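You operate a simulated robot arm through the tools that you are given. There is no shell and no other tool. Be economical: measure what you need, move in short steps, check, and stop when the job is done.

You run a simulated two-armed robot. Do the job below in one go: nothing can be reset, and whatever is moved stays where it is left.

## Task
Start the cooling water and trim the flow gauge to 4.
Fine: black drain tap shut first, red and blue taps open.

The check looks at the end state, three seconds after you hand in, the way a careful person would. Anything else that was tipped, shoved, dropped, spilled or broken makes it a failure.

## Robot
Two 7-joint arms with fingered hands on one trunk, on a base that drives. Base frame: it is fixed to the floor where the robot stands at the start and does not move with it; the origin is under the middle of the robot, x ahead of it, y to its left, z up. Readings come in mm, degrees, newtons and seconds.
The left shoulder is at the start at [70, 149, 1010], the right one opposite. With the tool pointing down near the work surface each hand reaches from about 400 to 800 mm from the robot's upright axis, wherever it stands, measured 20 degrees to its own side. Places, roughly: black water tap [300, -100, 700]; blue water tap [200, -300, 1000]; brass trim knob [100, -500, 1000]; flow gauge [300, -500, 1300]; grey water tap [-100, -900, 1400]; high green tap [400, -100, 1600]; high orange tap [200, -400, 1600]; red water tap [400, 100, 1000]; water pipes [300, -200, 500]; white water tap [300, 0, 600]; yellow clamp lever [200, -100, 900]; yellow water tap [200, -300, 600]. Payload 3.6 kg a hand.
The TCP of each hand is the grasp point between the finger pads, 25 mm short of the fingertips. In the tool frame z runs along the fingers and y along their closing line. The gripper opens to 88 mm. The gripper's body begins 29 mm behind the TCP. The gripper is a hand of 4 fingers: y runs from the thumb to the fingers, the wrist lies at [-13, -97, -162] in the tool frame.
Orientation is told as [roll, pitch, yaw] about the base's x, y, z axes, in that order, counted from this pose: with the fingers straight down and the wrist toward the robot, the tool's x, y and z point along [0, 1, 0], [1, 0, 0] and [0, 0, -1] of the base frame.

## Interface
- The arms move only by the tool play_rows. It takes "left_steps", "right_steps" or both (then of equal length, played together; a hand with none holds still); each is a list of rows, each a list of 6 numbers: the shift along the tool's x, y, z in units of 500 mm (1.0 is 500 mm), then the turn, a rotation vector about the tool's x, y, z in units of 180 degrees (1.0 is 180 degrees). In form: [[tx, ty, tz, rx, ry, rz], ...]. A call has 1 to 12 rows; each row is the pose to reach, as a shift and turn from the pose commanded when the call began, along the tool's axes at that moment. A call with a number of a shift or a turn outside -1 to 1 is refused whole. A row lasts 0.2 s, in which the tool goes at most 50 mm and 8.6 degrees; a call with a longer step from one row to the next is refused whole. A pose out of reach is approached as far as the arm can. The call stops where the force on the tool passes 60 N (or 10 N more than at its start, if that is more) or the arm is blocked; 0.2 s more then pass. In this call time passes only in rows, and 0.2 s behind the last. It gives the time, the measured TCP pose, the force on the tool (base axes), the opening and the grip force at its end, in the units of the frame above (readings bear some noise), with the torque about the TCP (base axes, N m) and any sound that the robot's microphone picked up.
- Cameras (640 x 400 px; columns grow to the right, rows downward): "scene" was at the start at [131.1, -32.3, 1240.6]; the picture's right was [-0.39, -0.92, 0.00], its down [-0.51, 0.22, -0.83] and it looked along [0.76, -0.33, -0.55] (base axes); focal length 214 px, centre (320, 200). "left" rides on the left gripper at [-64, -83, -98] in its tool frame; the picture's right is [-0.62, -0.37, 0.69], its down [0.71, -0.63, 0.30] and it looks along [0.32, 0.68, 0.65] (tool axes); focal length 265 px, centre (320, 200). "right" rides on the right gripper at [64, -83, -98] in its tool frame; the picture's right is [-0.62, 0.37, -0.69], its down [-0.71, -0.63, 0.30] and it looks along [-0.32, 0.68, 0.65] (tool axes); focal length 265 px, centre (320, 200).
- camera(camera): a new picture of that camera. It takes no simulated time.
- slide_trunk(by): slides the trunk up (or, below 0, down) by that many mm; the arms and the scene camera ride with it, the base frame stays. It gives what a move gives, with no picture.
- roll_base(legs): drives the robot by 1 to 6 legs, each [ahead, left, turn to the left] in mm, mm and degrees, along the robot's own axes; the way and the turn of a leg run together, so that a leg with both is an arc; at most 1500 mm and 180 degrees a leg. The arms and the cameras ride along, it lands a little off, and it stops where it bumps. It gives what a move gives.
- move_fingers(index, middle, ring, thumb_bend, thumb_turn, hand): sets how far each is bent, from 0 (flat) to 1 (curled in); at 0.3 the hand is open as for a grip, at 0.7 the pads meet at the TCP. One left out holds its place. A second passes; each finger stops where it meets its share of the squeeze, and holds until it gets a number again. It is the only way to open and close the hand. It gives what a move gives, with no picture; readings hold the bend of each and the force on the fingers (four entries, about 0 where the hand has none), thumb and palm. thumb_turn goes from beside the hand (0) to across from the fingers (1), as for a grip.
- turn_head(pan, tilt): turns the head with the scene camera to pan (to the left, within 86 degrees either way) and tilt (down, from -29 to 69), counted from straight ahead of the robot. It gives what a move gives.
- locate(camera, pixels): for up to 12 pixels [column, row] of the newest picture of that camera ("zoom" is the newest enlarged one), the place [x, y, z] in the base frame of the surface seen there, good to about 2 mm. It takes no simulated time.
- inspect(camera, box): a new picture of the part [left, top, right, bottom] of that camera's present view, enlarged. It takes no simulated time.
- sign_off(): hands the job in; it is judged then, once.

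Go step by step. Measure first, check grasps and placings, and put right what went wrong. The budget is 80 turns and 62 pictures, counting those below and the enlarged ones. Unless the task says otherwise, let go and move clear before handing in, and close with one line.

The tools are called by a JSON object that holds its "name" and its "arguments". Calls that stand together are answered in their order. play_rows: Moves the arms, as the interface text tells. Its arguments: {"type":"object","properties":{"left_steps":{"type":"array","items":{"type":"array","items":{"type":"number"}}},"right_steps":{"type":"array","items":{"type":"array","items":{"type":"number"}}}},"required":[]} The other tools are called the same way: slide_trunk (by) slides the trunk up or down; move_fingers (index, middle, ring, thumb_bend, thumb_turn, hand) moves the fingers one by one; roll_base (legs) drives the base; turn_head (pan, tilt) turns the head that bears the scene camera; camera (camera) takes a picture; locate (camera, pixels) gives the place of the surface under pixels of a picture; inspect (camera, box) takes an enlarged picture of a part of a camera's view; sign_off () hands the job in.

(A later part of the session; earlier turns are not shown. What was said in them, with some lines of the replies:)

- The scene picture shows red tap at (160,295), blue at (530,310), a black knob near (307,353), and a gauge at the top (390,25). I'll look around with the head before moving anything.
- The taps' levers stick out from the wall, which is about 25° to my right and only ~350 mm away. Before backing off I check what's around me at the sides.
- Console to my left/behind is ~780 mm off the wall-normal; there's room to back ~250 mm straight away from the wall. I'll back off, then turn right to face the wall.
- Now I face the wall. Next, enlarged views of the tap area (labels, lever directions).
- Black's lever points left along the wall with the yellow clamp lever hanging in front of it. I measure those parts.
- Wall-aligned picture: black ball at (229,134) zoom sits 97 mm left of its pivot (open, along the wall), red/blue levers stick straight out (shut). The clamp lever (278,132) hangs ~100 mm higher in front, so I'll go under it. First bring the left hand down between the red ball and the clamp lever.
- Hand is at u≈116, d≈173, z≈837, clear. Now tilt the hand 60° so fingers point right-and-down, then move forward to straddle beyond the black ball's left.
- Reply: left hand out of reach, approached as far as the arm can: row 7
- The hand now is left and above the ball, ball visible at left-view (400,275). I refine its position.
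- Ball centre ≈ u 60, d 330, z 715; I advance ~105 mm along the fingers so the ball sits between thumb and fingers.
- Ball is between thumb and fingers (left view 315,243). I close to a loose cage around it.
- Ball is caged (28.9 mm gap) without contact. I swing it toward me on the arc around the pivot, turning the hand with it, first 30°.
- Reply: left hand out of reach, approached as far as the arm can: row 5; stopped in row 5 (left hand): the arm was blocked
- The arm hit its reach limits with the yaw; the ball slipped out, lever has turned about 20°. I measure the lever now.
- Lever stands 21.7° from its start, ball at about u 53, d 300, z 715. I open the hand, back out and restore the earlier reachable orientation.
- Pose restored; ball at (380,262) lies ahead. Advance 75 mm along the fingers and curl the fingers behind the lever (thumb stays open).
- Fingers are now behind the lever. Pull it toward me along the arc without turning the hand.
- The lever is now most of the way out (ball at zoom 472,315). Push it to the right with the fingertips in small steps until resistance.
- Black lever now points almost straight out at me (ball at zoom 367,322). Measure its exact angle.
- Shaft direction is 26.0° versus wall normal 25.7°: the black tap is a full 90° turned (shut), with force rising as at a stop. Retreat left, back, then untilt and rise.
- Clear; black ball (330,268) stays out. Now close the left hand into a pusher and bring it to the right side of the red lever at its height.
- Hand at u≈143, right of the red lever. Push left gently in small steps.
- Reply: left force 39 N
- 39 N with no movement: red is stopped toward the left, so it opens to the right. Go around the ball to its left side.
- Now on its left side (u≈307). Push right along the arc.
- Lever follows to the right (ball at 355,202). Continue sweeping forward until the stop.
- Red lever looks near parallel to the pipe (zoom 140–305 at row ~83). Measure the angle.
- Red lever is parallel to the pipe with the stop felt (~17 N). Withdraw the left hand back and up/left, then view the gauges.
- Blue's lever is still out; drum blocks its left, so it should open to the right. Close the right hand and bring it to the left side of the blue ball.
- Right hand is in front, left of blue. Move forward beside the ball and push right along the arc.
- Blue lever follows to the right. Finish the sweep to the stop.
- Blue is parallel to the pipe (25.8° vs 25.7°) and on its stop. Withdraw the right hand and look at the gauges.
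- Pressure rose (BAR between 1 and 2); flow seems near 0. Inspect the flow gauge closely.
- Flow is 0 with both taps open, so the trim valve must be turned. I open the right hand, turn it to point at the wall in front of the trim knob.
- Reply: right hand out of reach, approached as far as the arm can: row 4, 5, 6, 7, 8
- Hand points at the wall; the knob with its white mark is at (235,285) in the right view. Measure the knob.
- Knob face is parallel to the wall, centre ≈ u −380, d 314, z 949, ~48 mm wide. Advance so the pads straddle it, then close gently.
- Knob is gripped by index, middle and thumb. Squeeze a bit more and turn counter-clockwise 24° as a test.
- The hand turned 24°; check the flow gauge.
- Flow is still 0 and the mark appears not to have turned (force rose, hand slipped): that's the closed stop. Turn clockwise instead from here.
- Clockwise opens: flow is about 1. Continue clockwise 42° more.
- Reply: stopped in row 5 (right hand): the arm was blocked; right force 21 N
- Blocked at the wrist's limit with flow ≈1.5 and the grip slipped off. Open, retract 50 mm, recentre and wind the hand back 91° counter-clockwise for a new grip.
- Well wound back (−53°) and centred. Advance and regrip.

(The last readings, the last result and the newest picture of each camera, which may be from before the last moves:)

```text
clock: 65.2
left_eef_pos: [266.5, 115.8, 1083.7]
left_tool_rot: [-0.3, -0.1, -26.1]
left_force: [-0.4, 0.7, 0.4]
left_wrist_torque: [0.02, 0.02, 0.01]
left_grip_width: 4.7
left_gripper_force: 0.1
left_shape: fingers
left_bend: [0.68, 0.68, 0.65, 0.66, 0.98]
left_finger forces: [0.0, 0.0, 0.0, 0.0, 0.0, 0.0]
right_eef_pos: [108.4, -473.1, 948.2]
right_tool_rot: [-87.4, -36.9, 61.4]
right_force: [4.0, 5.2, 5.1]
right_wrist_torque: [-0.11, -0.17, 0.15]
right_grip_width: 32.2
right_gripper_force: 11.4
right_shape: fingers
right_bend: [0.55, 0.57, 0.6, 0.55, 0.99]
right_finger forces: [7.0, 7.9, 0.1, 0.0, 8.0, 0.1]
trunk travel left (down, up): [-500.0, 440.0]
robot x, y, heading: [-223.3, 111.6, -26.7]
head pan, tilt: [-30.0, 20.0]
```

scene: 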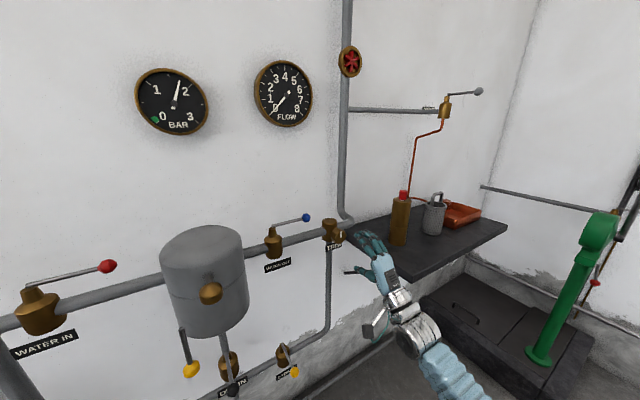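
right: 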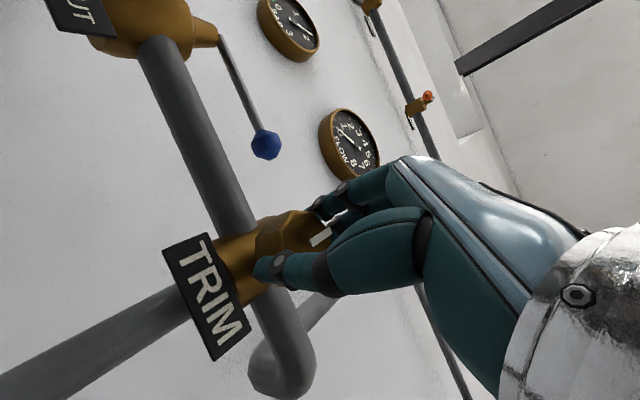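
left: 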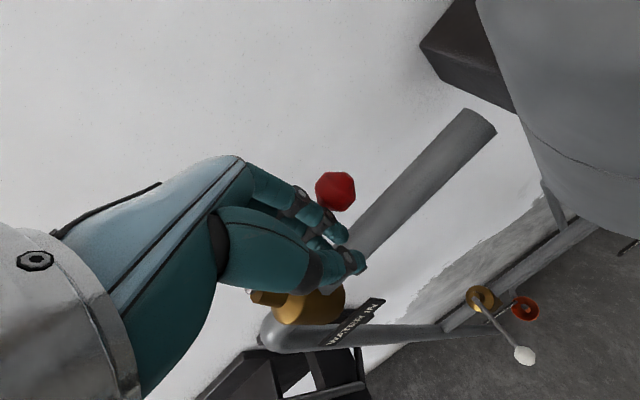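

Firm three-finger grip. Turn clockwise 60° and read the gauge.

{"name": "play_rows", "arguments": {"right_steps": [[0, 0, 0, 0, 0, 0.0333], [0, 0, 0, 0, 0, 0.0667], [0, 0, 0, 0, 0, 0.1], [0, 0, 0, 0, 0, 0.1333], [0, 0, 0, 0, 0, 0.1667], [0, 0, 0, 0, 0, 0.2], [0, 0, 0, 0, 0, 0.2333], [0, 0, 0, 0, 0, 0.2667], [0, 0, 0, 0, 0, 0.3], [0, 0, 0, 0, 0, 0.3333]]}}

{"name": "inspect", "arguments": {"camera": "scene", "box": [240, 55, 400, 255]}}

```text
clock: 67.4
left_eef_pos: [265.5, 117.4, 1084.0]
left_tool_rot: [-0.3, 0.0, -26.1]
left_force: [0.5, 0.0, -0.4]
left_wrist_torque: [-0.01, 0.0, -0.04]
left_grip_width: 5.1
left_gripper_force: 0.0
left_shape: fingers
left_bend: [0.68, 0.68, 0.65, 0.66, 0.98]
left_finger forces: [0.1, 0.0, 0.0, 0.0, 0.1, 0.1]
right_eef_pos: [108.1, -472.8, 950.6]
right_tool_rot: [73.5, -82.6, -100.7]
right_force: [3.9, 4.1, 9.5]
right_wrist_torque: [-0.19, -0.18, 0.09]
right_grip_width: 32.5
right_gripper_force: 10.9
right_shape: fingers
right_bend: [0.54, 0.57, 0.6, 0.57, 0.98]
right_finger forces: [8.9, 6.3, 0.1, 0.0, 7.4, 0.0]
trunk travel left (down, up): [-500.0, 440.0]
robot x, y, heading: [-226.2, 107.6, -27.0]
head pan, tilt: [-30.0, 20.0]
```

```text
2.00 times, centred on (320, 155) of scene
```

zoom: 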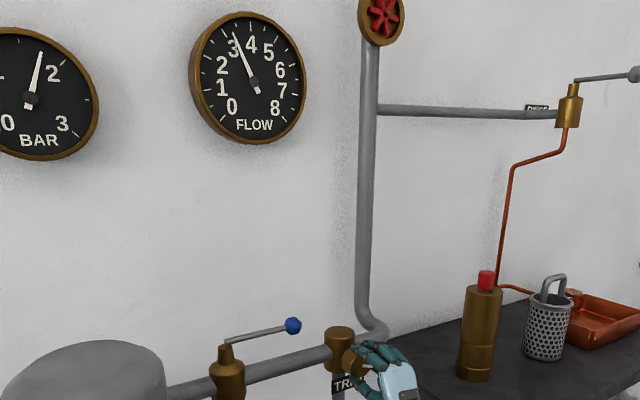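

Flow ≈3.2 (about 35° per unit). Turn another 24° and zoom on the gauge.

{"name": "play_rows", "arguments": {"right_steps": [[0, 0, 0, 0, 0, 0.0333], [0, 0, 0, 0, 0, 0.0667], [0, 0, 0, 0, 0, 0.1], [0, 0, 0, 0, 0, 0.1333]]}}

{"name": "inspect", "arguments": {"camera": "scene", "box": [245, 55, 325, 130]}}

```text
clock: 68.4
left_eef_pos: [265.5, 116.2, 1084.3]
left_tool_rot: [-0.4, 0.0, -26.1]
left_force: [-0.1, -0.2, -0.7]
left_wrist_torque: [-0.01, -0.01, 0.0]
left_grip_width: 4.8
left_gripper_force: 0.1
left_shape: fingers
left_bend: [0.68, 0.68, 0.65, 0.66, 0.98]
left_finger forces: [0.0, 0.0, 0.0, 0.1, 0.1, 0.0]
right_eef_pos: [108.2, -472.6, 949.6]
right_tool_rot: [85.9, -58.8, -113.5]
right_force: [2.4, -0.2, 10.3]
right_wrist_torque: [-0.11, -0.16, 0.05]
right_grip_width: 32.5
right_gripper_force: 11.5
right_shape: fingers
right_bend: [0.53, 0.57, 0.6, 0.57, 0.97]
right_finger forces: [8.7, 6.0, 0.1, 0.1, 7.4, 0.0]
trunk travel left (down, up): [-500.0, 440.0]
robot x, y, heading: [-229.4, 106.1, -26.7]
head pan, tilt: [-30.0, 20.0]
```

```text
5.33 times, centred on (285, 92) of scene
```

zoom: 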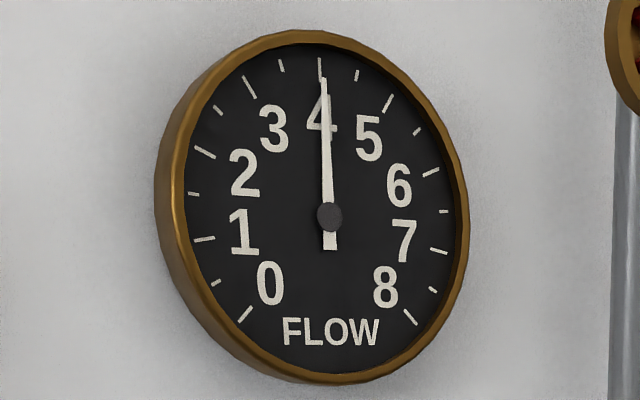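

Needle tip (323,78) lies on the 4 tick (320,67). Release the knob by opening, retract and recheck.

{"name": "move_fingers", "arguments": {"hand": "right", "index": 0.3, "middle": 0.3, "ring": 0.3, "thumb_bend": 0.3}}

{"name": "play_rows", "arguments": {"right_steps": [[0, 0, -0.06, 0, 0, 0], [0, 0, -0.14, 0, 0, 0], [0, 0, -0.22, 0, 0, 0]]}}

{"name": "inspect", "arguments": {"camera": "scene", "box": [245, 55, 325, 130]}}

{"name": "camera", "arguments": {"camera": "scene"}}

```text
clock: 69.4
left_eef_pos: [265.1, 114.9, 1084.0]
left_tool_rot: [-0.4, 0.0, -26.2]
left_force: [0.1, 0.5, 0.7]
left_wrist_torque: [-0.01, 0.0, 0.0]
left_grip_width: 4.8
left_gripper_force: 0.0
left_shape: fingers
left_bend: [0.68, 0.68, 0.65, 0.66, 0.98]
left_finger forces: [0.0, 0.0, 0.1, 0.1, 0.0, 0.1]
right_eef_pos: [107.5, -474.6, 949.4]
right_tool_rot: [85.8, -58.9, -113.4]
right_force: [-0.6, -0.4, 0.3]
right_wrist_torque: [0.02, 0.02, -0.02]
right_grip_width: 84.7
right_gripper_force: 0.1
right_shape: fingers
right_bend: [0.3, 0.3, 0.3, 0.3, 0.96]
right_finger forces: [0.0, 0.0, 0.0, 0.1, 0.1, 0.0]
trunk travel left (down, up): [-500.0, 440.0]
robot x, y, heading: [-232.0, 106.8, -26.5]
head pan, tilt: [-30.0, 20.0]
```

```text
clock: 70.2
left_eef_pos: [264.0, 115.9, 1085.1]
left_tool_rot: [-0.3, 0.0, -26.1]
left_force: [0.2, 0.7, 0.2]
left_wrist_torque: [0.01, -0.03, 0.01]
left_grip_width: 4.7
left_gripper_force: 0.2
left_shape: fingers
left_bend: [0.68, 0.68, 0.65, 0.66, 0.98]
left_finger forces: [0.0, 0.0, 0.1, 0.1, 0.1, 0.0]
right_eef_pos: [11.6, -424.1, 951.0]
right_tool_rot: [86.0, -58.9, -113.6]
right_force: [0.2, 0.6, 0.4]
right_wrist_torque: [0.0, 0.02, -0.01]
right_grip_width: 84.8
right_gripper_force: 0.0
right_shape: fingers
right_bend: [0.3, 0.3, 0.3, 0.3, 0.96]
right_finger forces: [0.0, 0.0, 0.0, 0.1, 0.1, 0.0]
trunk travel left (down, up): [-500.0, 440.0]
robot x, y, heading: [-227.9, 106.0, -26.7]
head pan, tilt: [-30.0, 20.0]
```

```text
5.33 times, centred on (285, 92) of scene
```

zoom: 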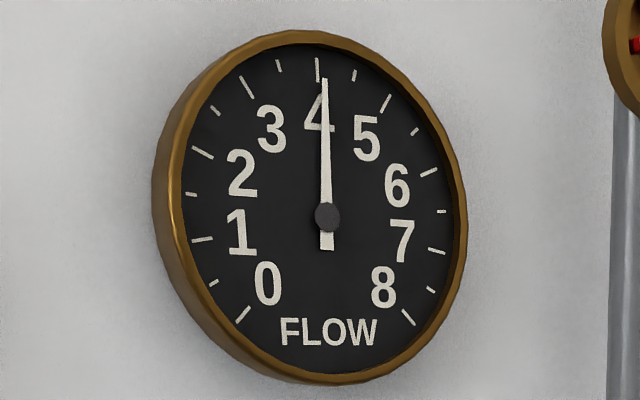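

```text
5 pictures are left
```

scene: 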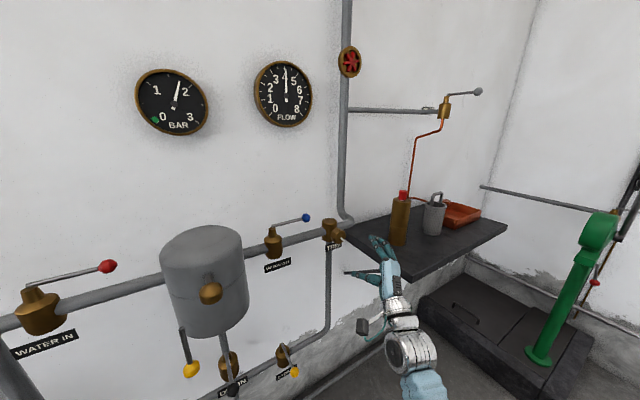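

After release the needle is on 4 (about 4.04 after parallax). Final check of the taps and of settling.

{"name": "turn_head", "arguments": {"pan": -8, "tilt": 32}}

{"name": "camera", "arguments": {"camera": "scene"}}

{"name": "turn_head", "arguments": {"pan": -30, "tilt": 10}}

{"name": "inspect", "arguments": {"camera": "scene", "box": [235, 90, 335, 170]}}

```text
clock: 71.1
left_eef_pos: [265.5, 116.0, 1084.8]
left_tool_rot: [-0.3, 0.0, -26.2]
left_force: [-0.5, -0.5, -0.4]
left_wrist_torque: [-0.02, -0.02, -0.01]
left_grip_width: 4.7
left_gripper_force: 0.1
left_shape: fingers
left_bend: [0.68, 0.68, 0.65, 0.66, 0.98]
left_finger forces: [0.0, 0.0, 0.0, 0.0, 0.0, 0.1]
right_eef_pos: [11.6, -426.2, 949.9]
right_tool_rot: [85.8, -58.8, -113.5]
right_force: [0.8, -0.3, 0.7]
right_wrist_torque: [0.0, 0.02, 0.01]
right_grip_width: 84.8
right_gripper_force: 0.0
right_shape: fingers
right_bend: [0.3, 0.3, 0.3, 0.3, 0.96]
right_finger forces: [0.1, 0.0, 0.0, 0.1, 0.0, 0.1]
trunk travel left (down, up): [-500.0, 440.0]
robot x, y, heading: [-226.8, 108.4, -26.3]
head pan, tilt: [-8.0, 32.0]
```

```text
4 pictures are left
```

scene: 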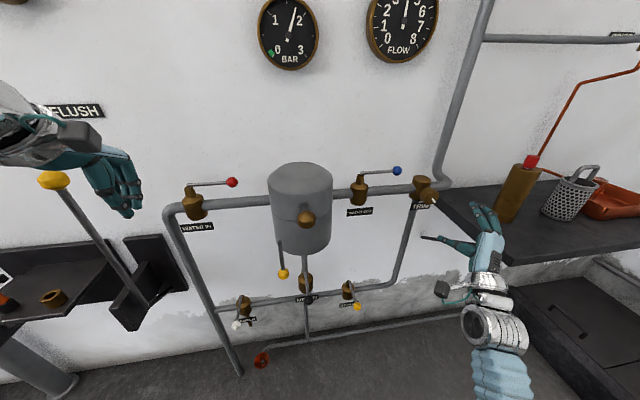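

```text
clock: 71.9
left_eef_pos: [265.7, 115.6, 1084.5]
left_tool_rot: [-0.3, 0.0, -26.2]
left_force: [-0.8, -0.2, -0.4]
left_wrist_torque: [0.02, 0.0, -0.02]
left_grip_width: 4.6
left_gripper_force: 0.1
left_shape: fingers
left_bend: [0.68, 0.68, 0.65, 0.66, 0.98]
left_finger forces: [0.0, 0.0, 0.0, 0.1, 0.0, 0.1]
right_eef_pos: [13.2, -425.2, 948.9]
right_tool_rot: [85.9, -58.8, -113.4]
right_force: [0.1, 1.3, 0.0]
right_wrist_torque: [0.04, -0.03, -0.02]
right_grip_width: 84.5
right_gripper_force: 0.1
right_shape: fingers
right_bend: [0.3, 0.3, 0.3, 0.3, 0.96]
right_finger forces: [0.1, 0.0, 0.0, 0.0, 0.0, 0.1]
trunk travel left (down, up): [-500.0, 440.0]
robot x, y, heading: [-226.5, 106.8, -26.4]
head pan, tilt: [-30.0, 10.0]
```

```text
5.00 times, centred on (285, 130) of scene
```

zoom: 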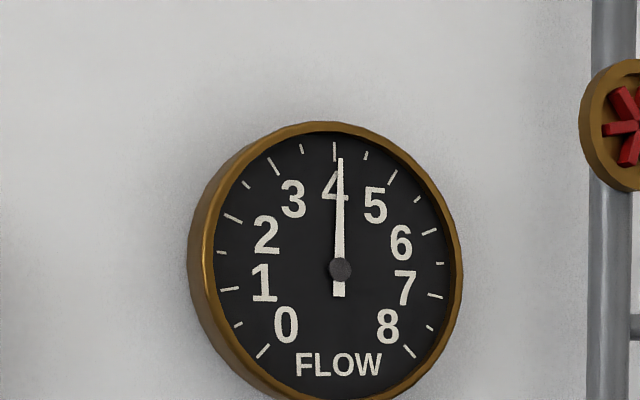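

Red and blue lie along the pipe, the black lever still points out, and the flow needle is steady on 4 with both hands clear, so I'm handing in.

{"name": "sign_off", "arguments": {}}

```text
The job is handed in.
```

The cooling water is running: I shut the black drain tap first, opened the red and blue taps, and trimmed the flow gauge to a steady 4. I saw nothing else disturbed.
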